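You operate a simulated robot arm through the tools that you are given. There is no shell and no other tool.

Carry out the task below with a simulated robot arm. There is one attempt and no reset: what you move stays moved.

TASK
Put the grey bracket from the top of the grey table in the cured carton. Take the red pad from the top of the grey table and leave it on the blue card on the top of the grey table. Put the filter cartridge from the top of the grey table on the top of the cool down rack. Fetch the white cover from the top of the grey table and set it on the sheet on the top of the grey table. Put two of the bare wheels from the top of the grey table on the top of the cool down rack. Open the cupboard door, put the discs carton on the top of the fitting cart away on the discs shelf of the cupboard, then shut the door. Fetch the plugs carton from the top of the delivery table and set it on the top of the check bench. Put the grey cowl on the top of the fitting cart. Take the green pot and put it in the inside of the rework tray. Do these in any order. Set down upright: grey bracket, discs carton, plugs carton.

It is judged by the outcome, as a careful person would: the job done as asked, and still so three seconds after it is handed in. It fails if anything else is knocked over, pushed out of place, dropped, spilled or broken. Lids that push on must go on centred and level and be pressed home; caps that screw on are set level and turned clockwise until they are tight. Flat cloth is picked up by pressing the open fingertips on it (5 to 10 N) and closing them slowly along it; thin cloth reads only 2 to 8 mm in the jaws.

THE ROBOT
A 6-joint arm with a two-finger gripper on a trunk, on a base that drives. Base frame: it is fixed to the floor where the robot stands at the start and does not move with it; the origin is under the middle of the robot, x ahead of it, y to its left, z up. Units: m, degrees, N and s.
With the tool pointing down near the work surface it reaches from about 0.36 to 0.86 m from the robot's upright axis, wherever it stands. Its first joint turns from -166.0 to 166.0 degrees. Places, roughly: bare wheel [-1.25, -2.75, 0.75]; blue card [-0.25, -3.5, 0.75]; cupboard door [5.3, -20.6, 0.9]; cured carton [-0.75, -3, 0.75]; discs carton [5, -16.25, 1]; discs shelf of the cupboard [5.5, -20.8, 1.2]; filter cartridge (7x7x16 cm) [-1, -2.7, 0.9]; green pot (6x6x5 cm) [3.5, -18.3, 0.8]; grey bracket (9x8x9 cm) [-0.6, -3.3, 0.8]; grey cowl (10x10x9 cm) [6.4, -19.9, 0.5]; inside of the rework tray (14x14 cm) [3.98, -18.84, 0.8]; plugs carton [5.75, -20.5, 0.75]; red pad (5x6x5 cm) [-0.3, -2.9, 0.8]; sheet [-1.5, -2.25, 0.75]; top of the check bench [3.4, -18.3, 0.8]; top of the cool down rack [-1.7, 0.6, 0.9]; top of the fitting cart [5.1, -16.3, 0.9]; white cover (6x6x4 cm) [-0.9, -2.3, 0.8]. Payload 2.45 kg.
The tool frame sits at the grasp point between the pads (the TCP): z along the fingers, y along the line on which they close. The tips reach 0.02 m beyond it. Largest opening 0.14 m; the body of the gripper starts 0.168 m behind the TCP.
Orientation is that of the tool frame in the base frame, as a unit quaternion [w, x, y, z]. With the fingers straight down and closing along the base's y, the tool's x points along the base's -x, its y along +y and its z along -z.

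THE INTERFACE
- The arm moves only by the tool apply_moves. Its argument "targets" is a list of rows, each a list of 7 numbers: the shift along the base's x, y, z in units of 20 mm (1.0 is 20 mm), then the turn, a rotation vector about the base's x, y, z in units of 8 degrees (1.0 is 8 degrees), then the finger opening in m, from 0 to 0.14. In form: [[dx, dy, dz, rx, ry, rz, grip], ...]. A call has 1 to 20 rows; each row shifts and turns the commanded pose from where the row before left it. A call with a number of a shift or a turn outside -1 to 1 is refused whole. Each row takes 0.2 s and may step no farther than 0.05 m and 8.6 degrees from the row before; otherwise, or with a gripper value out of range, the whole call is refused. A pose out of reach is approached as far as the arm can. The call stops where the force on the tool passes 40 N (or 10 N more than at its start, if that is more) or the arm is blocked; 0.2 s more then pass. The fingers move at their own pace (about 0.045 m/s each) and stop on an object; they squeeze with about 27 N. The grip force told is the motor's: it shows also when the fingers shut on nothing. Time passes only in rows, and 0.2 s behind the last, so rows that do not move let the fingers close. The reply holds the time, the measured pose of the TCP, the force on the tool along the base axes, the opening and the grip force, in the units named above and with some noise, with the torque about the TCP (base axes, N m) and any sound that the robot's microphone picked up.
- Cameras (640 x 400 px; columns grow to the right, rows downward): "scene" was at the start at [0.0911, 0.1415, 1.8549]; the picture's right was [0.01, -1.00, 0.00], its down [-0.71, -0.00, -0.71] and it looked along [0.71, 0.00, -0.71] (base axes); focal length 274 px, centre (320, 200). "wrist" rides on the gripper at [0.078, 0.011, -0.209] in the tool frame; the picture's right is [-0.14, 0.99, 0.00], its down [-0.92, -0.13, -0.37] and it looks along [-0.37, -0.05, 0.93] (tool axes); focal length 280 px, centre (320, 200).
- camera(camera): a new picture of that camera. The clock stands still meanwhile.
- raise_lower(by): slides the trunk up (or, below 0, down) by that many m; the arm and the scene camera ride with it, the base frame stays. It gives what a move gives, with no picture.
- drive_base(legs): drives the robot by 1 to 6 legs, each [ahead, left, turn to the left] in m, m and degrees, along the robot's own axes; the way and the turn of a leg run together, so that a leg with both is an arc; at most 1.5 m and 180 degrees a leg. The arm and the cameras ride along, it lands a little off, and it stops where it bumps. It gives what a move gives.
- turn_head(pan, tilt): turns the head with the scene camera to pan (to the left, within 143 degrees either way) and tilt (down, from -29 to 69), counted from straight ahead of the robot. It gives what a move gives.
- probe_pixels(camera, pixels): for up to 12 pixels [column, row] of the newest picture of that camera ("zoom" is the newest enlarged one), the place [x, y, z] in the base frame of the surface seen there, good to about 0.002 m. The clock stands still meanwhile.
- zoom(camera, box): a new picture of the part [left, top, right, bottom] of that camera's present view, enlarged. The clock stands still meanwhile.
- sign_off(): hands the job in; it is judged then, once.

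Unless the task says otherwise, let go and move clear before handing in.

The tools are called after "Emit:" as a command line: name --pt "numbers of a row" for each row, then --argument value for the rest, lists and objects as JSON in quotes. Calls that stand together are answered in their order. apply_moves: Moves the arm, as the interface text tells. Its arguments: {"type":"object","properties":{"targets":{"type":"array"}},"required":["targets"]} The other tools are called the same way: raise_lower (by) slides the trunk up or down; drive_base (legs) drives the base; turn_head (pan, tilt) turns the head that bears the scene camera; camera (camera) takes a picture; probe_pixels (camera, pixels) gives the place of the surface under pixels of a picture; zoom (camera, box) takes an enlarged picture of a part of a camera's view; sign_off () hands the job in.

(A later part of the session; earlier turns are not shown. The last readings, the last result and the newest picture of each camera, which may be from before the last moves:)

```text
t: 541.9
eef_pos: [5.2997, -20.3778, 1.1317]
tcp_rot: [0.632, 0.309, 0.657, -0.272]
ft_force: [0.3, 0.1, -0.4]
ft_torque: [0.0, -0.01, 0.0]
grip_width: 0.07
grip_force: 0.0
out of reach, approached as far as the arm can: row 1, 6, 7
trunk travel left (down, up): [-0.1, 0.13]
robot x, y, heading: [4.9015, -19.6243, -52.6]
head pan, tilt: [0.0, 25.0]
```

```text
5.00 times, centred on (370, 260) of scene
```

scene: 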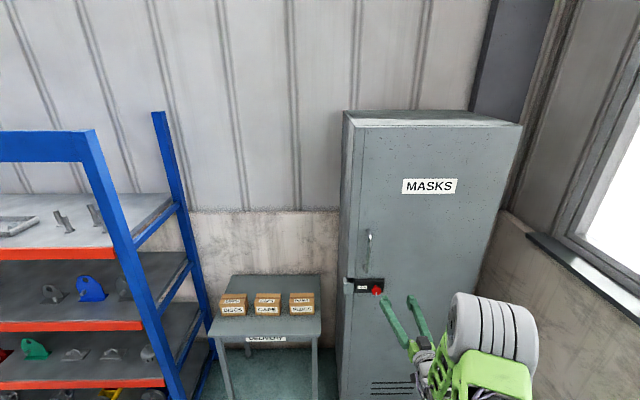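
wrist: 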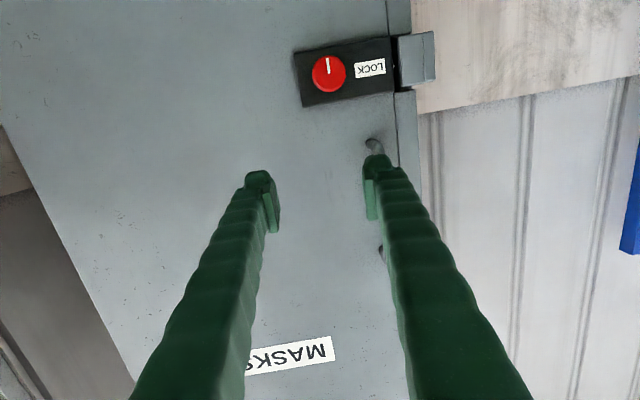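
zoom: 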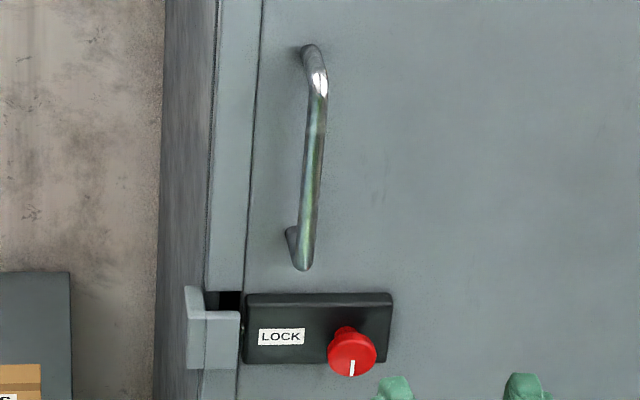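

Emit:
probe_pixels --camera "zoom" --pixels '[[316, 110], [312, 150], [309, 190], [305, 240], [320, 80], [317, 130], [335, 150], [270, 150], [252, 150], [352, 355]]'

```text
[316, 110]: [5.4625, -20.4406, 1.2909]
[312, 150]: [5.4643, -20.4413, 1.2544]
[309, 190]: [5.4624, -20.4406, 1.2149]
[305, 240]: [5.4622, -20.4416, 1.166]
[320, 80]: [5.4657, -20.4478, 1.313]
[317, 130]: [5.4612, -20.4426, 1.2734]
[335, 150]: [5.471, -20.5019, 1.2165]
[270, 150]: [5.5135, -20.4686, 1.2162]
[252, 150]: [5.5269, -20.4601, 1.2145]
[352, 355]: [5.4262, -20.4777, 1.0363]
```

The handle bar is vertical at (5.467,-20.4485), z 1.15–1.31, standing 46 mm off the door. I move to a pre-grasp pose 9 cm in front of it with a small yaw correction.

Emit:
apply_moves --pt "0.93 0 0.82 0 0 -0.075 0.06" --pt "0.93 0 0.82 0 0 -0.075 0.06" --pt "0.93 0 0.82 0 0 -0.075 0.06" --pt "0.93 0 0.82 0 0 -0.075 0.06" --pt "0.93 0 0.82 0 0 -0.075 0.06" --pt "0.93 0 0.82 0 0 -0.075 0.06"

Emit:
camera --camera "wrist"

Emit:
camera --camera "scene"

```text
t: 543.3
eef_pos: [5.3703, -20.4175, 1.2446]
tcp_rot: [0.62, 0.31, 0.654, -0.302]
ft_force: [0.2, -0.6, -0.4]
ft_torque: [0.04, 0.0, -0.03]
grip_width: 0.0602
grip_force: 0.0
out of reach, approached as far as the arm can: row 1, 2, 3, 4, 5, 6
trunk travel left (down, up): [-0.1, 0.13]
robot x, y, heading: [4.9025, -19.6239, -52.9]
head pan, tilt: [0.0, 25.0]
```

```text
taken
```

wrist: 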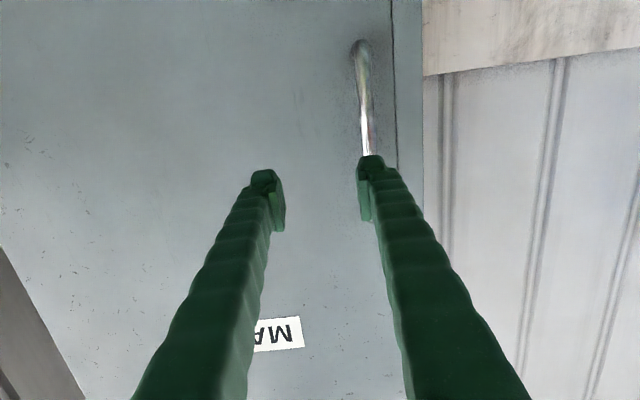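

```text
taken
```

scene: 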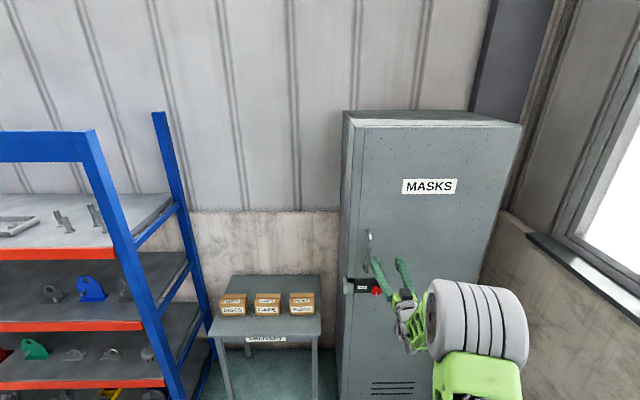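

The arm is at its horizontal reach limit (~0.92 m). I retract the TCP 0.13 m, then drive the base 0.13 m closer.

Emit:
apply_moves --pt "-0.6 0.78 0 0 0 0 0.06" --pt "-0.6 0.78 0 0 0 0 0.06" --pt "-0.6 0.78 0 0 0 0 0.06" --pt "-0.6 0.78 0 0 0 0 0.06" --pt "-0.6 0.78 0 0 0 0 0.06" --pt "-0.6 0.78 0 0 0 0 0.06" --pt "-0.3 0.39 0 0 0 0 0.06"

Emit:
drive_base --legs '[[0.13, 0, 0]]'

```text
t: 544.9
eef_pos: [5.2756, -20.3341, 1.2584]
tcp_rot: [0.62, 0.325, 0.647, -0.302]
ft_force: [-0.7, 0.2, 0.6]
ft_torque: [0.02, -0.04, 0.0]
grip_width: 0.0601
grip_force: 0.0
out of reach, approached as far as the arm can: row 1, 3, 4, 5, 6
trunk travel left (down, up): [-0.1, 0.13]
robot x, y, heading: [4.9039, -19.6247, -52.9]
head pan, tilt: [0.0, 25.0]
```

```text
t: 546.1
eef_pos: [5.3548, -20.4353, 1.259]
tcp_rot: [0.62, 0.324, 0.649, -0.299]
ft_force: [0.4, -0.1, -0.9]
ft_torque: [0.0, -0.03, -0.01]
grip_width: 0.0601
grip_force: 0.0
trunk travel left (down, up): [-0.1, 0.13]
robot x, y, heading: [4.9753, -19.7237, -52.5]
head pan, tilt: [0.0, 25.0]
```

Near-horizontal poses keep hitting a limit. A tilted grip (~43° down) also works on a vertical bar, so I rotate back about 45° while holding the TCP in place.

Emit:
apply_moves --pt "-0.2 0.26 0 0.734 0.581 0 0.06" --pt "-0.2 0.26 0 0.734 0.581 0 0.06" --pt "0 0 0 0.734 0.581 0 0.06" --pt "0 0 0 0.734 0.581 0 0.06" --pt "0 0 0 0.734 0.581 0 0.06" --pt "0 0 0 0.734 0.581 0 0.06"

Emit:
camera --camera "scene"

Emit:
camera --camera "wrist"

```text
t: 547.5
eef_pos: [5.3569, -20.4207, 1.2602]
tcp_rot: [0.371, 0.399, 0.822, -0.164]
ft_force: [-0.3, -0.3, -0.5]
ft_torque: [-0.05, 0.01, 0.01]
grip_width: 0.0601
grip_force: 0.1
out of reach, approached as far as the arm can: row 6
trunk travel left (down, up): [-0.1, 0.13]
robot x, y, heading: [4.9811, -19.7253, -52.6]
head pan, tilt: [0.0, 25.0]
```

```text
taken
```

scene: 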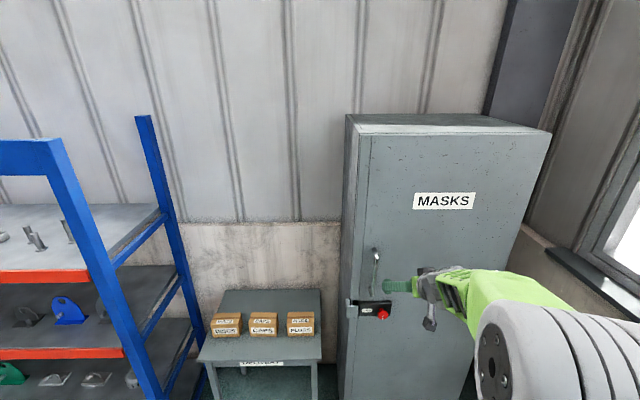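

```text
taken
```

wrist: 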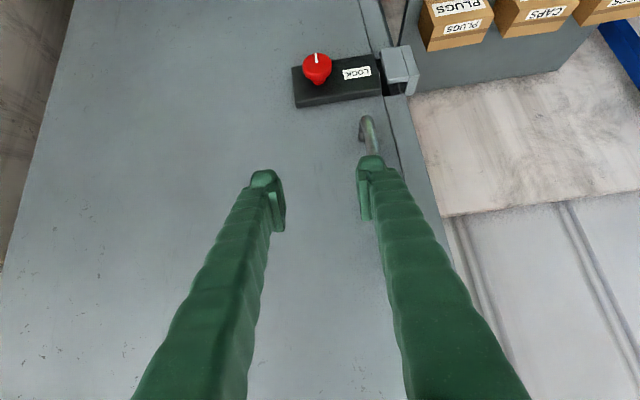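

Tilted 42° works. The bar is 71 mm to the left (n-direction) and 87 mm ahead; I shift sideways first and lower to z≈1.22.

Emit:
apply_moves --pt "0.7 0.545 -0.5 0 0 0 0.06" --pt "0.7 0.545 -0.5 0 0 0 0.06" --pt "0.7 0.545 -0.5 0 0 0 0.06" --pt "0.7 0.545 -0.5 0 0 0 0.06"

Emit:
camera --camera "wrist"

```text
t: 548.5
eef_pos: [5.4118, -20.3748, 1.2205]
tcp_rot: [0.37, 0.399, 0.822, -0.166]
ft_force: [-0.2, -0.3, -0.4]
ft_torque: [0.03, 0.02, 0.01]
grip_width: 0.0603
grip_force: 0.0
trunk travel left (down, up): [-0.1, 0.13]
robot x, y, heading: [4.9759, -19.7262, -52.6]
head pan, tilt: [0.0, 25.0]
```

```text
taken
```

wrist: 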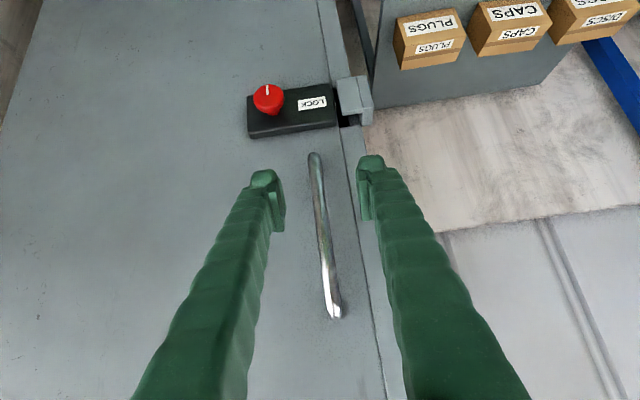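

The handle bar is between the fingers. Moving forward 8 cm and closing on it.

Emit:
apply_moves --pt "0.64 -0.82 0 0 0 0 0.06" --pt "0.64 -0.82 0 0 0 0 0.06" --pt "0.64 -0.82 0 0 0 0 0.06" --pt "0.64 -0.82 0 0 0 0 0.06"

Emit:
camera --camera "wrist"

```text
t: 549.5
eef_pos: [5.4648, -20.4418, 1.2199]
tcp_rot: [0.37, 0.399, 0.823, -0.165]
ft_force: [0.8, 0.0, 0.4]
ft_torque: [0.01, -0.01, -0.01]
grip_width: 0.0603
grip_force: 0.0
trunk travel left (down, up): [-0.1, 0.13]
robot x, y, heading: [4.9776, -19.7283, -52.4]
head pan, tilt: [0.0, 25.0]
```

```text
taken
```

wrist: 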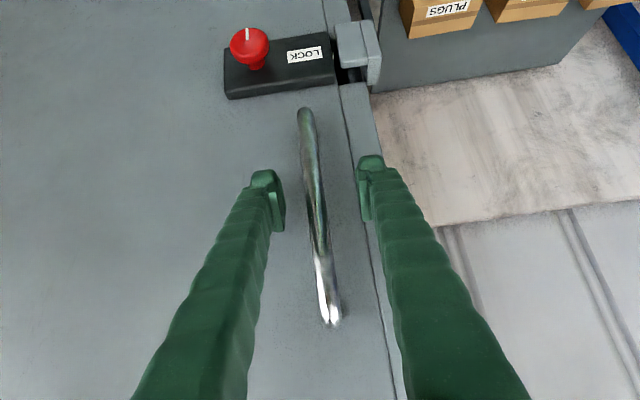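

Handle is between the pads. Closing, and zooming on the bolt gap from this closer angle.

Emit:
zoom --camera "wrist" --box '[300, 10, 400, 100]'

Emit:
apply_moves --pt "0 0 0 0 0 0 0.03" --pt "0 0 0 0 0 0 0.01" --pt "0 0 0 0 0 0 0.0" --pt "0 0 0 0 0 0 0.0" --pt "0 0 0 0 0 0 0.0"

```text
4.44 times, centred on (350, 55) of wrist
```

zoom: 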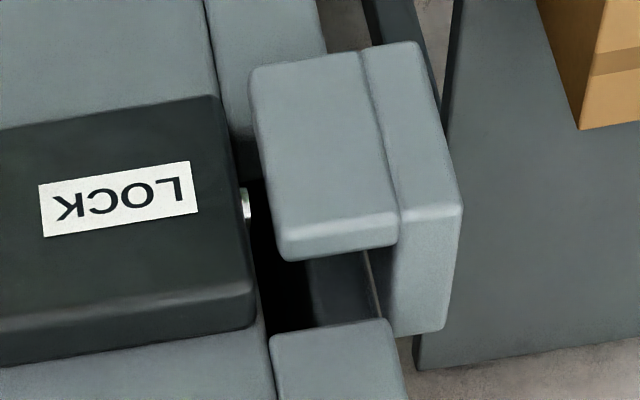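

```text
t: 550.8
eef_pos: [5.4604, -20.4451, 1.2197]
tcp_rot: [0.371, 0.4, 0.821, -0.166]
ft_force: [-13.6, -11.8, -2.0]
ft_torque: [-0.13, 0.17, -0.13]
grip_width: 0.0148
grip_force: 40.5
trunk travel left (down, up): [-0.1, 0.13]
robot x, y, heading: [4.9815, -19.7212, -52.6]
head pan, tilt: [0.0, 25.0]
```

The handle is gripped (15 mm). I pull gently along the opening arc to test whether the door is free.

Emit:
apply_moves --pt "-0.35 0.2 0 0 0 0 0.0" --pt "-0.5 0.5 0 0 0 0.1 0.0" --pt "-0.6 0.55 0 0 0 0.2 0.0"

```text
t: 551.5
eef_pos: [5.4333, -20.419, 1.2192]
tcp_rot: [0.374, 0.381, 0.83, -0.158]
ft_force: [-10.1, -11.2, 5.5]
ft_torque: [0.0, 0.27, -0.24]
grip_width: 0.0146
grip_force: 40.9
trunk travel left (down, up): [-0.1, 0.13]
robot x, y, heading: [4.9803, -19.7247, -52.5]
head pan, tilt: [0.0, 25.0]
```

The handle moved ~38 mm with almost no pulling force, so the door is unlocked and swinging. Checking by picture.

Emit:
camera --camera "scene"

Emit:
zoom --camera "scene" --box '[320, 200, 480, 340]'

```text
taken
```

scene: 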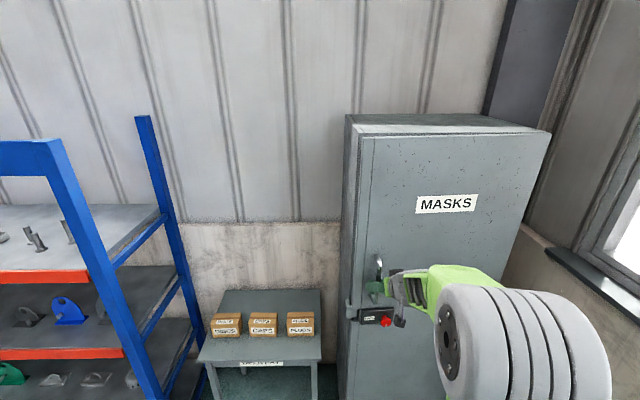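

```text
2.86 times, centred on (400, 270) of scene
```

zoom: 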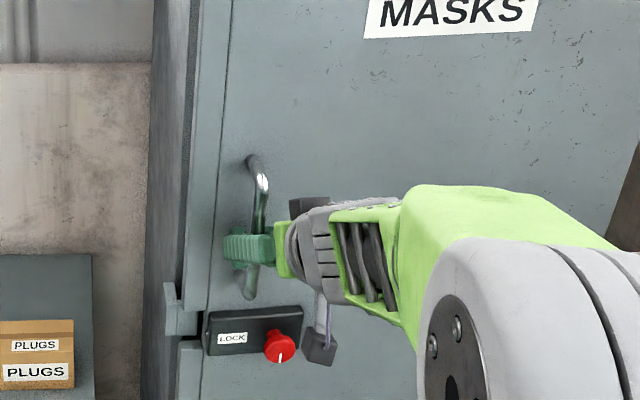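

The door edge has come away from the frame. Continuing the pull along the arc by about 18° with partial yaw following.

Emit:
apply_moves --pt "-0.687 0.582 0 0 0 0.2 0.0" --pt "-0.708 0.556 0 0 0 0.2 0.0" --pt "-0.729 0.528 0 0 0 0.2 0.0" --pt "-0.75 0.498 0 0 0 0.2 0.0" --pt "-0.768 0.469 0 0 0 0.2 0.0" --pt "-0.786 0.439 0 0 0 0.2 0.0" --pt "-0.802 0.408 0 0 0 0.2 0.0" --pt "-0.818 0.376 0 0 0 0.2 0.0"

Emit:
camera --camera "scene"

```text
t: 553.4
eef_pos: [5.3117, -20.3415, 1.2197]
tcp_rot: [0.389, 0.287, 0.868, -0.115]
ft_force: [-10.6, -19.3, 15.4]
ft_torque: [-0.32, -0.01, -0.29]
grip_width: 0.0146
grip_force: 40.8
trunk travel left (down, up): [-0.1, 0.13]
robot x, y, heading: [4.9802, -19.7232, -52.6]
head pan, tilt: [0.0, 25.0]
```

```text
taken
```

scene: 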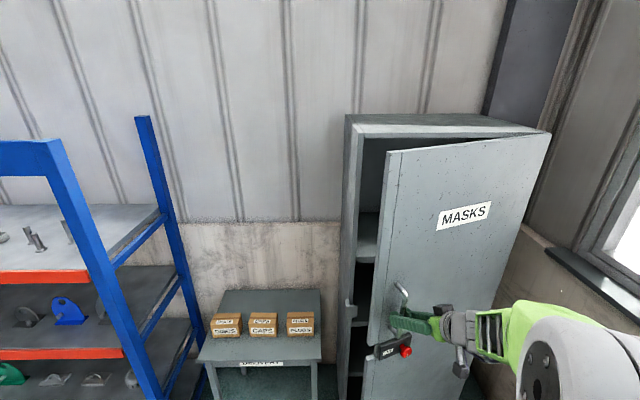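

Door is ~24° open. A sideways force says my arc is a bit too far left, so I correct by a few mm and continue ~13° more.

Emit:
apply_moves --pt "-0.15 -0.12 0.1 0 0 0.1 0.0" --pt "-0.84 0.3 0.05 0 0 0.2 0.0" --pt "-0.852 0.27 0 0 0 0.2 0.0" --pt "-0.862 0.24 0 0 0 0.2 0.0" --pt "-0.871 0.21 0 0 0 0.2 0.0" --pt "-0.88 0.18 0 0 0 0.2 0.0" --pt "-0.886 0.14 0 0 0 0.2 0.0"

Emit:
camera --camera "scene"

```text
t: 554.9
eef_pos: [5.2165, -20.3088, 1.2195]
tcp_rot: [0.397, 0.209, 0.89, -0.075]
ft_force: [0.9, 6.2, -1.2]
ft_torque: [-0.33, -0.81, -0.03]
grip_width: 0.0148
grip_force: 41.2
trunk travel left (down, up): [-0.1, 0.13]
robot x, y, heading: [4.9806, -19.7262, -52.6]
head pan, tilt: [0.0, 25.0]
stopped in row 7: the force on the tool passed its limit at 41 N (the readings are from after the stop); the commanded pose is now the measured one
```

```text
taken
```

scene: 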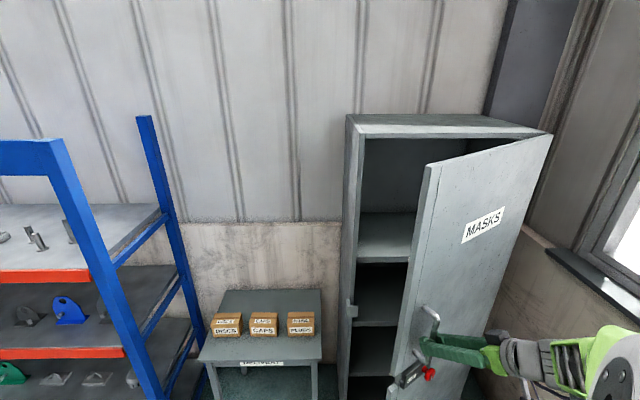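

Pull stopped at the force limit with the door ~36° open. I release the handle, back off, and will push the door further from its inner side.

Emit:
apply_moves --pt "0 0 0 0 0 0 0.03" --pt "0 0 0 0 0 0 0.06" --pt "0 0 0 0 0 0 0.07" --pt "-0.68 0.3 0.67 0 0 0 0.07" --pt "-0.68 0.3 0.67 0 0 0 0.07" --pt "-0.68 0.3 0.67 0 0 0 0.07" --pt "-0.68 0.3 0.67 0 0 0 0.07" --pt "-0.68 0.3 0.67 0 0 0 0.07" --pt "-0.68 0.3 0.67 0 0 0 0.07"

Emit:
camera --camera "scene"

Emit:
camera --camera "wrist"

```text
t: 556.9
eef_pos: [5.1339, -20.2745, 1.2997]
tcp_rot: [0.396, 0.21, 0.891, -0.076]
ft_force: [-0.3, -0.2, 0.3]
ft_torque: [-0.05, -0.02, -0.01]
grip_width: 0.07
grip_force: 0.1
trunk travel left (down, up): [-0.1, 0.13]
robot x, y, heading: [4.9777, -19.7249, -52.6]
head pan, tilt: [0.0, 25.0]
```

```text
taken
```

scene: 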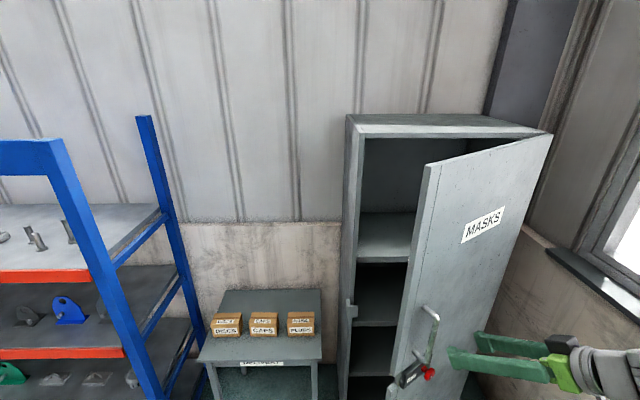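

```text
taken
```

wrist: 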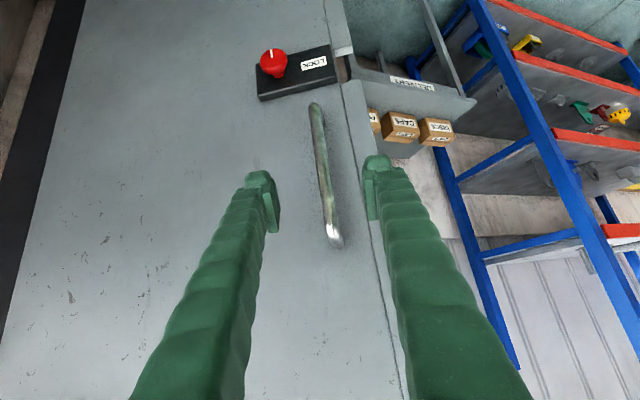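

The handle is free. I bring the tool to vertical with closed fingers, backing slightly away from the door, before going around its free edge to push from the inside.

Emit:
apply_moves --pt "-0.15 0.2 -0.4 0.285 0.591 0 0.03" --pt "-0.15 0.2 -0.4 0.285 0.591 0 0.02" --pt "-0.15 0.2 -0.4 0.285 0.591 0 0.01" --pt "-0.15 0.2 -0.4 0.285 0.591 0 0.01" --pt "-0.15 0.2 -0.4 0.285 0.591 0 0.01" --pt "-0.15 0.2 -0.4 0.285 0.591 0 0.01" --pt "-0.15 0.2 -0.4 0.285 0.591 0 0.01" --pt "-0.15 0.2 -0.4 0.285 0.591 0 0.01"

```text
t: 558.7
eef_pos: [5.1111, -20.2444, 1.2365]
tcp_rot: [0.048, 0.233, 0.971, -0.001]
ft_force: [-0.2, -0.8, -0.5]
ft_torque: [0.03, 0.01, 0.02]
grip_width: 0.0097
grip_force: 0.1
trunk travel left (down, up): [-0.1, 0.13]
robot x, y, heading: [4.9809, -19.7235, -52.6]
head pan, tilt: [0.0, 25.0]
```

Tool is nearly vertical. Moving around the free edge (5.27,-20.29) to its left while yawing about −115° so the camera side faces away from the door.

Emit:
apply_moves --pt "0.636 0.886 0 0 0 -1 0.01" --pt "0.636 0.886 0 0 0 -1 0.01" --pt "0.636 0.886 0 0 0 -1 0.01" --pt "0.636 0.886 0 0 0 -1 0.01" --pt "0.636 0.886 0 0 0 -1 0.01" --pt "0.636 0.886 0 0 0 -1 0.01" --pt "0.636 0.886 0 0 0 -1 0.01" --pt "1 -0.09 0 0 0 -0.67 0.01" --pt "1 -0.09 0 0 0 -0.67 0.01" --pt "1 -0.09 0 0 0 -0.67 0.01" --pt "1 -0.09 0 0 0 -0.67 0.01" --pt "1 -0.09 0 0 0 -0.67 0.01" --pt "1 -0.09 0 0 0 -0.67 0.01" --pt "1 -0.09 0 0 0 -0.67 0.01" --pt "1 -0.09 0 0 0 -0.67 0.01" --pt "1 -0.09 0 0 0 -0.67 0.01" --pt "1 -0.09 0 0 0 -0.67 0.01" --pt "1 -0.09 0 0 0 -0.67 0.01"

Emit:
camera --camera "scene"

Emit:
camera --camera "wrist"

```text
t: 562.5
eef_pos: [5.4176, -20.1404, 1.2348]
tcp_rot: [0.026, 0.944, 0.325, -0.042]
ft_force: [-0.7, -0.4, -0.4]
ft_torque: [0.0, 0.03, -0.01]
grip_width: 0.0103
grip_force: 0.1
trunk travel left (down, up): [-0.1, 0.13]
robot x, y, heading: [4.9819, -19.7259, -52.7]
head pan, tilt: [0.0, 25.0]
```

```text
taken
```

scene: 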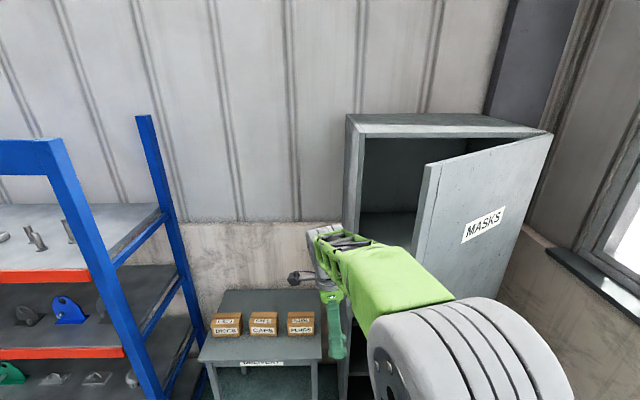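

```text
taken
```

wrist: 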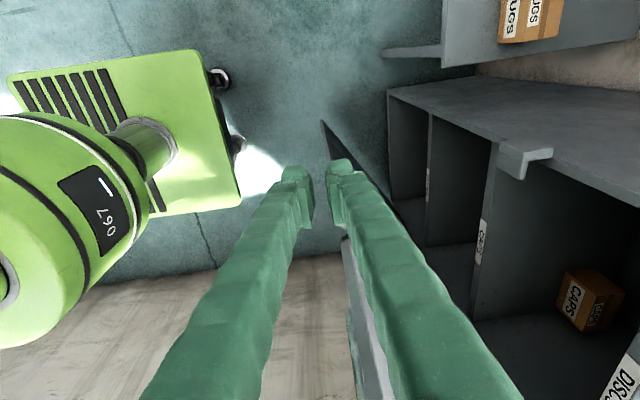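

Now the tool is left of the door, with the camera looking at the cupboard's inside (CAPS and DISCS shelves visible). Moving forward into the gap behind the door.

Emit:
apply_moves --pt "-0.185 -0.96 0 0 0 0 0.01" --pt "-0.185 -0.96 0 0 0 0 0.01" --pt "-0.185 -0.96 0 0 0 0 0.01" --pt "-0.185 -0.96 0 0 0 0 0.01" --pt "-0.185 -0.96 0 0 0 0 0.01" --pt "-0.185 -0.96 0 0 0 0 0.01" --pt "-0.185 -0.96 0 0 0 0 0.01" --pt "-0.185 -0.96 0 0 0 0 0.01" --pt "-0.185 -0.96 0 0 0 0 0.01" --pt "-0.185 -0.96 0 0 0 0 0.01" --pt "-0.185 -0.96 0 0 0 0 0.01" --pt "-0.185 -0.96 0 0 0 0 0.01"

Emit:
camera --camera "scene"

```text
t: 565.1
eef_pos: [5.373, -20.372, 1.2355]
tcp_rot: [0.026, 0.944, 0.325, -0.042]
ft_force: [0.6, -0.7, 0.2]
ft_torque: [0.16, -0.06, 0.01]
grip_width: 0.01
grip_force: 0.0
trunk travel left (down, up): [-0.1, 0.13]
robot x, y, heading: [4.9778, -19.7281, -52.5]
head pan, tilt: [0.0, 25.0]
```

```text
taken
```

scene: 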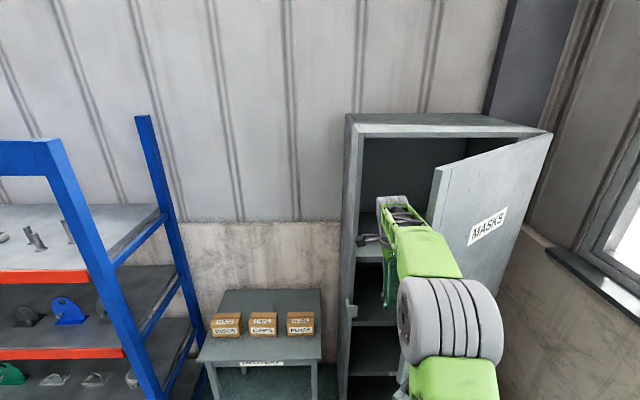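

The gripper is inside the door gap. I push along the opening arc and watch the forces.

Emit:
apply_moves --pt "-0.866 0.5 0 0 0 0 0.01" --pt "-0.887 0.462 0 0 0 0 0.01" --pt "-0.906 0.423 0 0 0 0 0.01" --pt "-0.924 0.383 0 0 0 0 0.01" --pt "-0.94 0.342 0 0 0 0 0.01" --pt "-0.953 0.302 0 0 0 0 0.01" --pt "-0.9655 0.26 0 0 0 0 0.01" --pt "-0.976 0.218 0 0 0 0 0.01" --pt "-0.9845 0.175 0 0 0 0 0.01" --pt "-0.991 0.134 0 0 0 0 0.01"

Emit:
camera --camera "scene"

```text
t: 567.3
eef_pos: [5.1847, -20.3061, 1.236]
tcp_rot: [0.027, 0.944, 0.326, -0.041]
ft_force: [-0.5, -0.5, 0.4]
ft_torque: [-0.02, 0.0, -0.02]
grip_width: 0.0098
grip_force: 0.1
trunk travel left (down, up): [-0.1, 0.13]
robot x, y, heading: [4.9791, -19.7268, -52.5]
head pan, tilt: [0.0, 25.0]
```

```text
taken
```

scene: 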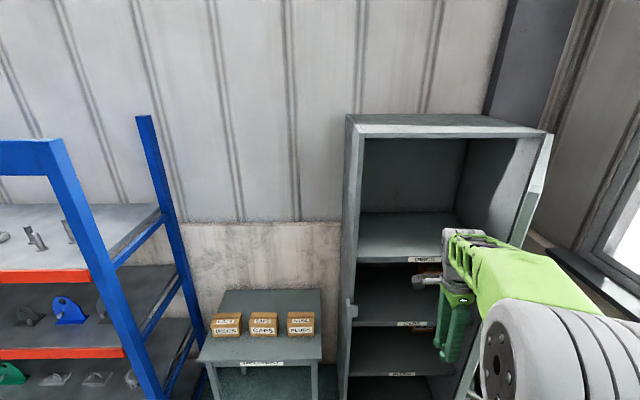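

The door is now nearly edge-on (~75°). Pushing further to beyond 90°.

Emit:
apply_moves --pt "-0.996 0.087 0 0 0 0 0.01" --pt "-0.999 0.045 0 0 0 0 0.01" --pt "-1.0 0.002 0 0 0 0 0.01" --pt "-0.999 -0.042 0 0 0 0 0.01" --pt "-0.996 -0.085 0 0 0 0 0.01" --pt "-0.992 -0.127 0 0 0 0 0.01" --pt "-0.985 -0.17 0 0 0 0 0.01" --pt "-0.977 -0.213 0 0 0 0 0.01" --pt "-0.967 -0.255 0 0 0 0 0.01" --pt "-0.955 -0.297 0 0 0 0 0.01"

Emit:
camera --camera "scene"

```text
t: 569.5
eef_pos: [4.9879, -20.3249, 1.2347]
tcp_rot: [0.026, 0.944, 0.325, -0.042]
ft_force: [-0.4, 0.2, 0.3]
ft_torque: [0.01, -0.03, 0.02]
grip_width: 0.01
grip_force: 0.0
trunk travel left (down, up): [-0.1, 0.13]
robot x, y, heading: [4.977, -19.726, -52.5]
head pan, tilt: [0.0, 25.0]
```

```text
taken
```

scene: 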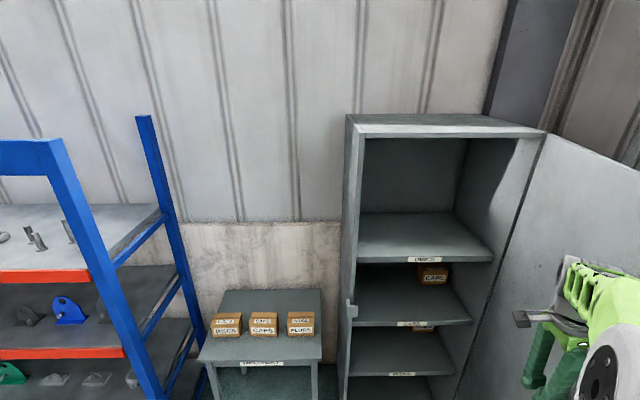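

The door is wide open. Zooming to read the shelf labels.

Emit:
zoom --camera "scene" --box '[340, 120, 560, 400]'

Emit:
zoom --camera "scene" --box '[380, 240, 480, 340]'

Emit:
probe_pixels --camera "scene" --pixels '[[372, 250], [480, 250], [420, 235], [372, 215], [455, 212], [400, 258], [425, 260], [400, 290], [540, 200], [600, 200], [350, 200], [520, 210]]'

```text
1.43 times, centred on (450, 260) of scene
```

zoom: 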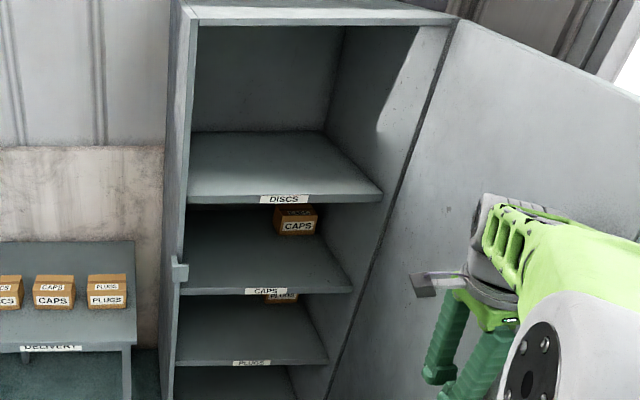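

```text
4.00 times, centred on (430, 290) of scene
```

zoom: 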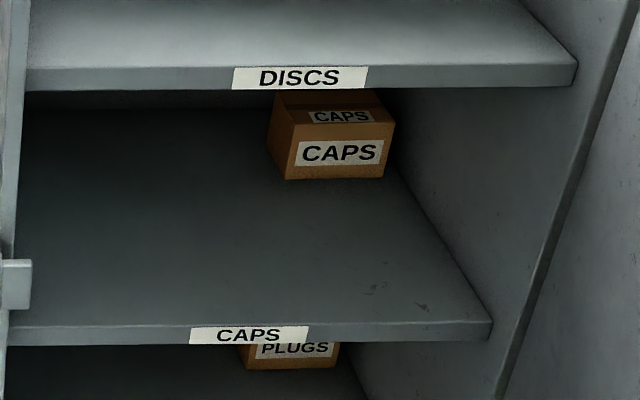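

```text
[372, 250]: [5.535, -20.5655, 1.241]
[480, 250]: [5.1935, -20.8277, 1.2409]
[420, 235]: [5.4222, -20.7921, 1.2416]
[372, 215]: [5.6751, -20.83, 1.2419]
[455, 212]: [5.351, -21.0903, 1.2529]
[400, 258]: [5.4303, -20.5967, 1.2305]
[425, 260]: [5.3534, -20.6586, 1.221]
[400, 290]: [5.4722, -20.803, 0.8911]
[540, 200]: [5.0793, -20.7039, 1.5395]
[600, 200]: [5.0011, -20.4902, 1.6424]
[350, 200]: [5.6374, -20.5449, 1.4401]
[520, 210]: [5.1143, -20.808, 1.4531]
```

DISCS is the top shelf at z≈1.241 with a tall clear compartment. Next: plugs carton from the delivery table. I bring the arm back in front, turning it to the normal yaw.

Emit:
apply_moves --pt "0.973 0.683 0 0.036 -0.029 0.75 0.01" --pt "0.973 0.683 0 0.036 -0.029 0.75 0.01" --pt "0.973 0.683 0 0.036 -0.029 0.75 0.01" --pt "0.973 0.683 0 0.036 -0.029 0.75 0.01" --pt "0.973 0.683 0 0.036 -0.029 0.75 0.01" --pt "0.973 0.683 0 0.036 -0.029 0.75 0.01" --pt "0.973 0.683 0 0.036 -0.029 0.75 0.01" --pt "0.973 0.683 0 0.036 -0.029 0.75 0.01" --pt "0.973 0.683 0 0.036 -0.029 0.75 0.01" --pt "0.973 0.683 0 0.036 -0.029 0.75 0.01" --pt "0.973 0.683 0 0.036 -0.029 0.75 0.01" --pt "0.973 0.683 0 0.036 -0.029 0.75 0.01" --pt "0.973 0.683 0 0.036 -0.029 0.75 0.01" --pt "0.973 0.683 0 0.036 -0.029 0.75 0.01" --pt "0.973 0.683 0 0.036 -0.029 0.75 0.01"

Emit:
drive_base --legs '[[0, 0.25, 0]]'

Emit:
turn_head --pan 5 --tilt 45

Emit:
camera --camera "scene"

Emit:
camera --camera "wrist"

```text
t: 572.7
eef_pos: [5.2835, -20.12, 1.2352]
tcp_rot: [0.026, 0.438, 0.898, 0.027]
ft_force: [-0.5, 0.0, -0.1]
ft_torque: [-0.03, 0.02, 0.01]
grip_width: 0.0095
grip_force: 0.0
trunk travel left (down, up): [-0.1, 0.13]
robot x, y, heading: [4.9767, -19.7249, -52.6]
head pan, tilt: [0.0, 25.0]
```

```text
t: 575.5
eef_pos: [5.4813, -19.9684, 1.235]
tcp_rot: [0.025, 0.438, 0.898, 0.026]
ft_force: [0.8, -0.1, -0.1]
ft_torque: [0.0, 0.03, -0.03]
grip_width: 0.0098
grip_force: 0.1
trunk travel left (down, up): [-0.1, 0.13]
robot x, y, heading: [5.1806, -19.5708, -52.7]
head pan, tilt: [0.0, 25.0]
```

```text
t: 576.4
eef_pos: [5.4809, -19.967, 1.2355]
tcp_rot: [0.026, 0.439, 0.898, 0.027]
ft_force: [-0.9, 0.3, -0.1]
ft_torque: [-0.01, 0.02, 0.02]
grip_width: 0.0101
grip_force: 0.0
trunk travel left (down, up): [-0.1, 0.13]
robot x, y, heading: [5.1812, -19.5713, -52.4]
head pan, tilt: [5.0, 45.0]
```

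```text
taken
```

scene: 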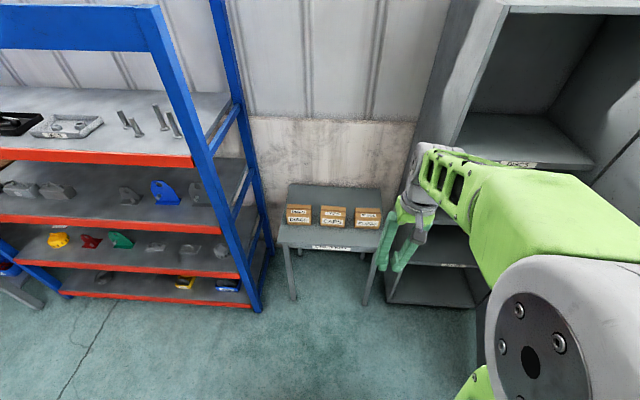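

```text
taken
```

wrist: 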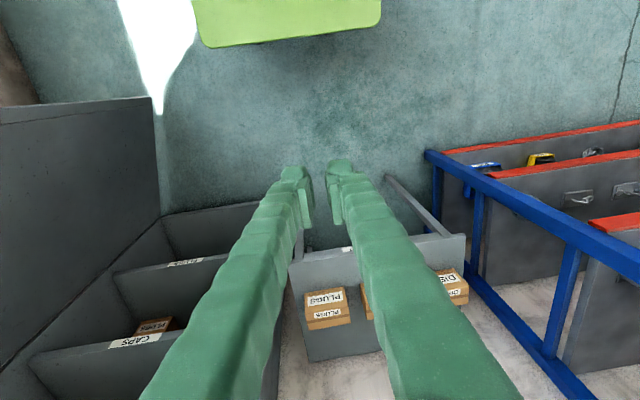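

The plugs carton is straight ahead (wrist (325,308)). Probing the rack post, table edge and carton corners before driving ahead.

Emit:
probe_pixels --camera "scene" --pixels '[[257, 308], [215, 165], [283, 245], [380, 247], [355, 212], [380, 212], [368, 225], [295, 298], [366, 300]]'

Emit:
zoom --camera "wrist" --box '[280, 260, 480, 380]'

```text
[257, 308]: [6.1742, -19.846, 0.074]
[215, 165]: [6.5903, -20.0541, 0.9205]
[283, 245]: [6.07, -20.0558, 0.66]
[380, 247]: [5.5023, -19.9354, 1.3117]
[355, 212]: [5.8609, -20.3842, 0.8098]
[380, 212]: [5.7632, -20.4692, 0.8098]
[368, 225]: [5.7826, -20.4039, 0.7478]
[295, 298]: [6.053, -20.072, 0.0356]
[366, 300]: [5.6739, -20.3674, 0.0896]
```

```text
3.20 times, centred on (380, 320) of wrist
```

zoom: 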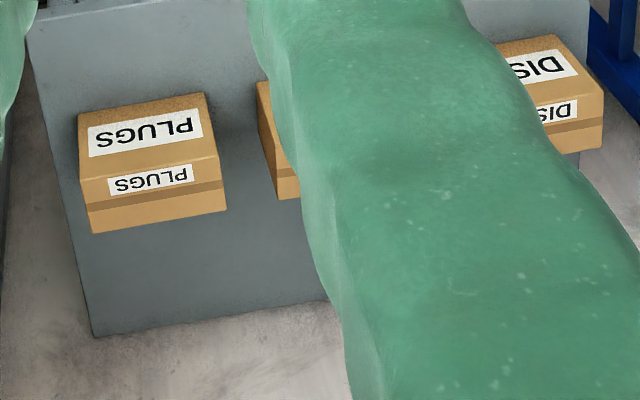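

Probing the plugs carton's top corners in this zoom.

Emit:
probe_pixels --camera "zoom" --pixels '[[88, 186], [214, 162], [98, 227], [221, 207], [155, 196], [145, 135], [262, 100], [275, 190], [600, 120], [595, 145]]'

```text
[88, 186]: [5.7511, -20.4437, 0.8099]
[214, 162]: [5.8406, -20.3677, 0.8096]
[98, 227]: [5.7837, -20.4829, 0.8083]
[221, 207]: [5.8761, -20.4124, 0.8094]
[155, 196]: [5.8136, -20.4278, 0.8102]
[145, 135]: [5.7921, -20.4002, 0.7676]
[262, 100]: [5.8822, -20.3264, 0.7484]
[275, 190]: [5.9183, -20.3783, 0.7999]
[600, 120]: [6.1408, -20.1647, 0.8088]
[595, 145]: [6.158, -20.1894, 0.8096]
```

Plugs carton: 12×6×9 cm, centre (5.813,-20.427), top 0.81; gripping across its 6 cm depth is best. Driving ahead 0.33 m and turning the gripper by 90°.

Emit:
drive_base --legs '[[0.33, 0, 0]]'

Emit:
apply_moves --pt "0.1 -0.1 -0.5 0 0 0.95 0.1" --pt "0.1 -0.1 -0.5 0 0 0.95 0.1" --pt "0.1 -0.1 -0.5 0 0 0.95 0.1" --pt "0.1 -0.1 -0.5 0 0 0.95 0.1" --pt "0.1 -0.1 -0.5 0 0 0.95 0.1" --pt "0.1 -0.1 -0.5 0 0 0.95 0.1" --pt "0.1 -0.1 -0.5 0 0 0.95 0.1" --pt "0.1 -0.1 -0.5 0 0 0.95 0.1" --pt "0.1 -0.1 -0.5 0 0 0.95 0.1" --pt "0.1 -0.1 -0.5 0 0 0.95 0.1" --pt "0.1 -0.1 -0.5 0 0 0.95 0.1" --pt "0.1 -0.1 -0.5 0 0 0.95 0.1"

Emit:
camera --camera "wrist"

```text
t: 578.6
eef_pos: [5.6832, -20.2363, 1.2349]
tcp_rot: [0.025, 0.44, 0.897, 0.027]
ft_force: [0.2, 0.4, -0.7]
ft_torque: [0.02, 0.01, -0.06]
grip_width: 0.0099
grip_force: 0.0
trunk travel left (down, up): [-0.1, 0.13]
robot x, y, heading: [5.3794, -19.8388, -52.9]
head pan, tilt: [5.0, 45.0]
```

```text
t: 581.2
eef_pos: [5.7071, -20.2593, 1.1152]
tcp_rot: [-0.001, -0.333, 0.942, 0.037]
ft_force: [0.4, -0.1, -0.1]
ft_torque: [0.02, 0.0, 0.01]
grip_width: 0.1
grip_force: 0.0
trunk travel left (down, up): [-0.1, 0.13]
robot x, y, heading: [5.3791, -19.8416, -52.9]
head pan, tilt: [5.0, 45.0]
```

```text
taken
```

wrist: 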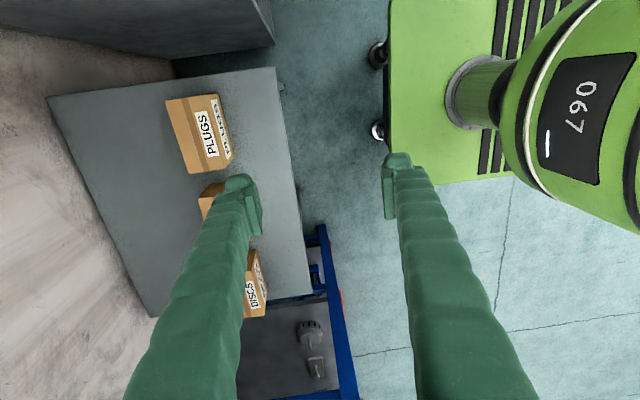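

Gripper turned so it closes across the carton's depth. Re-probing the carton in this view for exact position.

Emit:
zoom --camera "wrist" --box '[150, 80, 250, 180]'

```text
4.00 times, centred on (200, 130) of wrist
```

zoom: 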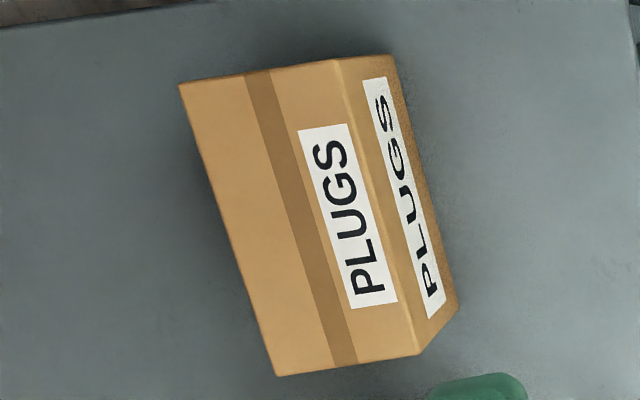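

Emit:
probe_pixels --camera "zoom" --pixels '[[186, 90], [336, 66], [415, 348], [280, 370], [300, 220], [400, 100], [445, 300]]'

```text
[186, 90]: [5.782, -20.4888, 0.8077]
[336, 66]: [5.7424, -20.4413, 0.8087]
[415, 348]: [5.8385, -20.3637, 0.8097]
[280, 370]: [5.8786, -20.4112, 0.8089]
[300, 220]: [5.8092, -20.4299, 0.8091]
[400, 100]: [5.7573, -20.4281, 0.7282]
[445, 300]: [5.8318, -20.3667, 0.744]
```

Carton centre (5.810,-20.426). Moving above it, levelling the tool, and lowering part-way.

Emit:
apply_moves --pt "0.574 -0.928 0 -0.055 -0.021 0 0.1" --pt "0.574 -0.928 0 -0.055 -0.021 0 0.1" --pt "0.574 -0.928 0 -0.055 -0.021 0 0.1" --pt "0.574 -0.928 0 -0.055 -0.021 0 0.1" --pt "0.574 -0.928 0 -0.055 -0.021 0 0.1" --pt "0.574 -0.928 0 -0.055 -0.021 0 0.1" --pt "0.574 -0.928 0 -0.055 -0.021 0 0.1" --pt "0.574 -0.928 0 -0.055 -0.021 0 0.1" --pt "0.574 -0.928 0 -0.055 -0.021 0 0.1" --pt "0 0 -1 0 0 0 0.1" --pt "0 0 -1 0 0 0 0.1" --pt "0 0 -1 0 0 0 0.1" --pt "0 0 -1 0 0 0 0.1" --pt "0 0 -1 0 0 0 0.1" --pt "0 0 -1 0 0 0 0.1" --pt "0 0 -1 0 0 0 0.1" --pt "0 0 -1 0 0 0 0.1" --pt "0 0 -1 0 0 0 0.1" --pt "0 0 -1 0 0 0 0.1"

Emit:
camera --camera "wrist"

```text
t: 585.2
eef_pos: [5.8102, -20.4282, 0.9151]
tcp_rot: [0.0, -0.333, 0.943, -0.001]
ft_force: [-0.7, 0.2, -0.3]
ft_torque: [0.02, -0.02, 0.0]
grip_width: 0.1001
grip_force: 0.0
trunk travel left (down, up): [-0.1, 0.13]
robot x, y, heading: [5.3839, -19.8383, -53.2]
head pan, tilt: [5.0, 45.0]
```

```text
taken
```

wrist: 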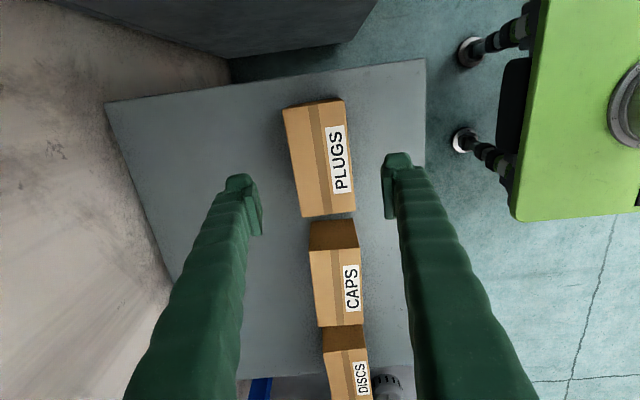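

The PLUGS carton is centred between the fingers. Lowering to z≈0.78 and closing.

Emit:
apply_moves --pt "0 0 -1 0 0 0 0.1" --pt "0 0 -1 0 0 0 0.1" --pt "0 0 -1 0 0 0 0.1" --pt "0 0 -1 0 0 0 0.1" --pt "0 0 -1 0 0 0 0.1" --pt "0 0 -1 0 0 0 0.1" --pt "0 0 -0.7 0 0 0 0.1" --pt "0 0 0 0 0 0 0.06" --pt "0 0 0 0 0 0 0.04" --pt "0 0 0 0 0 0 0.03" --pt "0 0 0 0 0 0 0.03" --pt "0 0 0 0 0 0 0.03"

```text
t: 587.8
eef_pos: [5.8091, -20.4277, 0.7792]
tcp_rot: [0.001, -0.333, 0.943, 0.0]
ft_force: [-0.7, 0.9, 0.1]
ft_torque: [0.05, 0.0, 0.02]
grip_width: 0.072
grip_force: 27.1
trunk travel left (down, up): [-0.1, 0.13]
robot x, y, heading: [5.3829, -19.8382, -53.0]
head pan, tilt: [5.0, 45.0]
```

Gripped at 72 mm. Lifting 0.27 m and pulling back toward the robot.

Emit:
apply_moves --pt "0 0 0.5 0 0 0 0.03" --pt "0 0 1 0 0 0 0.03" --pt "0 0 1 0 0 0 0.03" --pt "0 0 1 0 0 0 0.03" --pt "0 0 1 0 0 0 0.03" --pt "0 0 1 0 0 0 0.03" --pt "0 0 1 0 0 0 0.03" --pt "0 0 1 0 0 0 0.03" --pt "0 0 1 0 0 0 0.03" --pt "0 0 1 0 0 0 0.03" --pt "0 0 1 0 0 0 0.03" --pt "0 0 1 0 0 0 0.03" --pt "-0.6 0.78 1 0 0 0 0.03" --pt "-0.6 0.78 1 0 0 0 0.03" --pt "-0.6 0.78 0 0 0 0 0.03" --pt "-0.6 0.78 0 0 0 0 0.03" --pt "-0.6 0.78 0 0 0 0 0.03" --pt "-0.6 0.78 0 0 0 0 0.03" --pt "-0.6 0.78 0 0 0 0 0.03" --pt "-0.6 0.78 0 0 0 0 0.03"

Emit:
drive_base --legs '[[-0.9, 0, 0]]'

Emit:
turn_head --pan -80 --tilt 25

Emit:
camera --camera "scene"

```text
t: 592.0
eef_pos: [5.7121, -20.3039, 1.0503]
tcp_rot: [0.0, -0.333, 0.943, -0.001]
ft_force: [-0.1, 0.2, -4.3]
ft_torque: [-0.08, -0.03, -0.01]
grip_width: 0.0722
grip_force: 27.3
trunk travel left (down, up): [-0.1, 0.13]
robot x, y, heading: [5.3832, -19.8388, -53.0]
head pan, tilt: [5.0, 45.0]
```

```text
t: 596.7
eef_pos: [5.176, -19.5936, 1.0501]
tcp_rot: [-0.001, -0.33, 0.944, -0.001]
ft_force: [0.7, -0.3, -4.2]
ft_torque: [0.03, 0.0, 0.0]
grip_width: 0.0721
grip_force: 27.3
trunk travel left (down, up): [-0.1, 0.13]
robot x, y, heading: [4.8439, -19.1343, -53.1]
head pan, tilt: [5.0, 45.0]
```

```text
t: 598.2
eef_pos: [5.1746, -19.5947, 1.049]
tcp_rot: [0.001, -0.331, 0.944, -0.001]
ft_force: [-0.1, -0.2, -4.2]
ft_torque: [-0.02, -0.01, 0.01]
grip_width: 0.0721
grip_force: 27.2
trunk travel left (down, up): [-0.1, 0.13]
robot x, y, heading: [4.8461, -19.1272, -52.8]
head pan, tilt: [-80.0, 25.0]
```

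```text
taken
```

scene: 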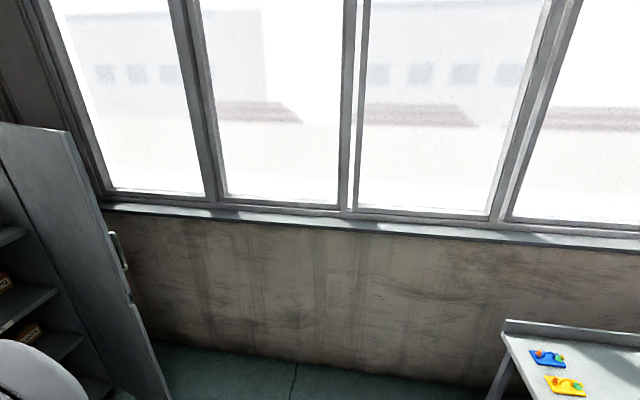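

The check bench's left end shows at lower right (510-640, 320-400). Panning further right.

Emit:
turn_head --pan -120 --tilt 35

Emit:
camera --camera "scene"

Emit:
zoom --camera "scene" --box '[200, 120, 520, 320]'

```text
t: 599.3
eef_pos: [5.1764, -19.5956, 1.0508]
tcp_rot: [0.0, -0.33, 0.944, 0.0]
ft_force: [-0.2, 0.1, -4.1]
ft_torque: [0.0, 0.01, -0.02]
grip_width: 0.0722
grip_force: 27.3
trunk travel left (down, up): [-0.1, 0.13]
robot x, y, heading: [4.8448, -19.131, -53.0]
head pan, tilt: [-120.0, 35.0]
```

```text
taken
```

scene: 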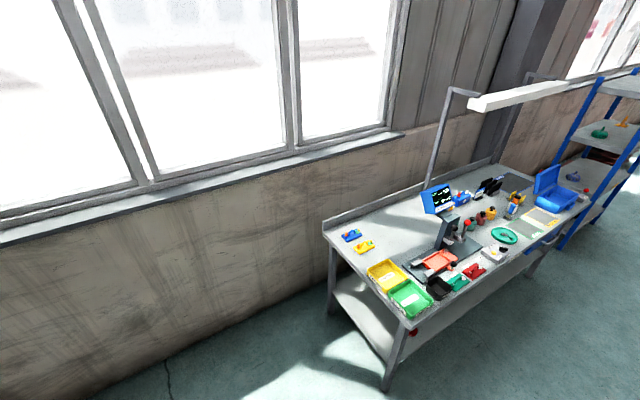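

```text
2.00 times, centred on (360, 220) of scene
```

zoom: 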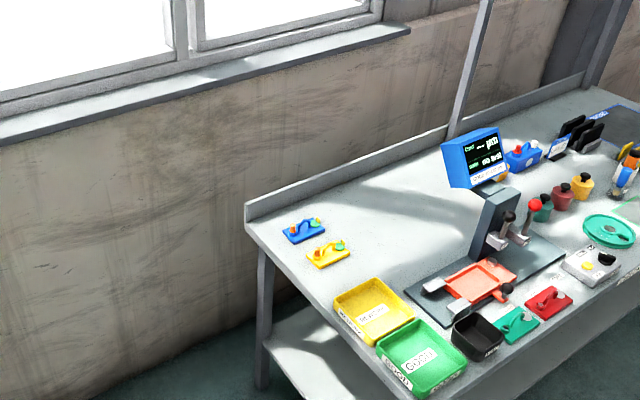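

The check bench carries a yellow tray (rework), green tray, and green/red/yellow pots. Zooming and probing.

Emit:
zoom --camera "scene" --box '[330, 170, 560, 320]'

Emit:
probe_pixels --camera "scene" --pixels '[[327, 235], [408, 322], [387, 275], [410, 298], [470, 222], [481, 217], [490, 212], [375, 215], [385, 385], [545, 210], [470, 165], [400, 205]]'

```text
2.67 times, centred on (445, 245) of scene
```

zoom: 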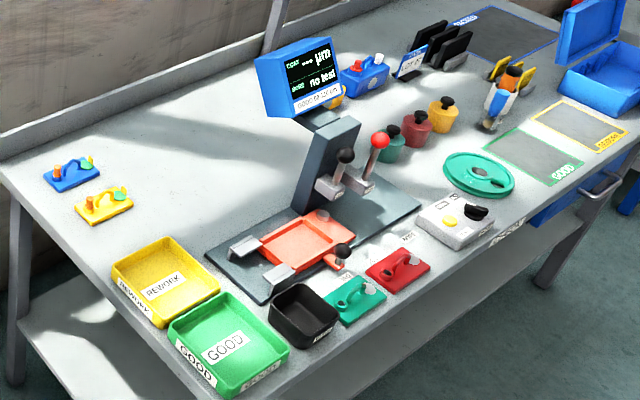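

```text
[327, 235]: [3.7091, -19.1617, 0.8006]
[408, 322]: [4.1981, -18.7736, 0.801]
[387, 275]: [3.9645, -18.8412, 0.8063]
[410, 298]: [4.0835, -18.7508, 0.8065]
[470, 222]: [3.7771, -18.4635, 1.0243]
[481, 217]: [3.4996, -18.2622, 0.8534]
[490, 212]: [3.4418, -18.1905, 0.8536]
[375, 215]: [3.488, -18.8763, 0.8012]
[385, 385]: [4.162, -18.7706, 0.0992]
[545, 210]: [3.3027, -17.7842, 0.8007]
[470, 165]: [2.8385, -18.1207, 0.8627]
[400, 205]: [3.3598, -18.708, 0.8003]
```

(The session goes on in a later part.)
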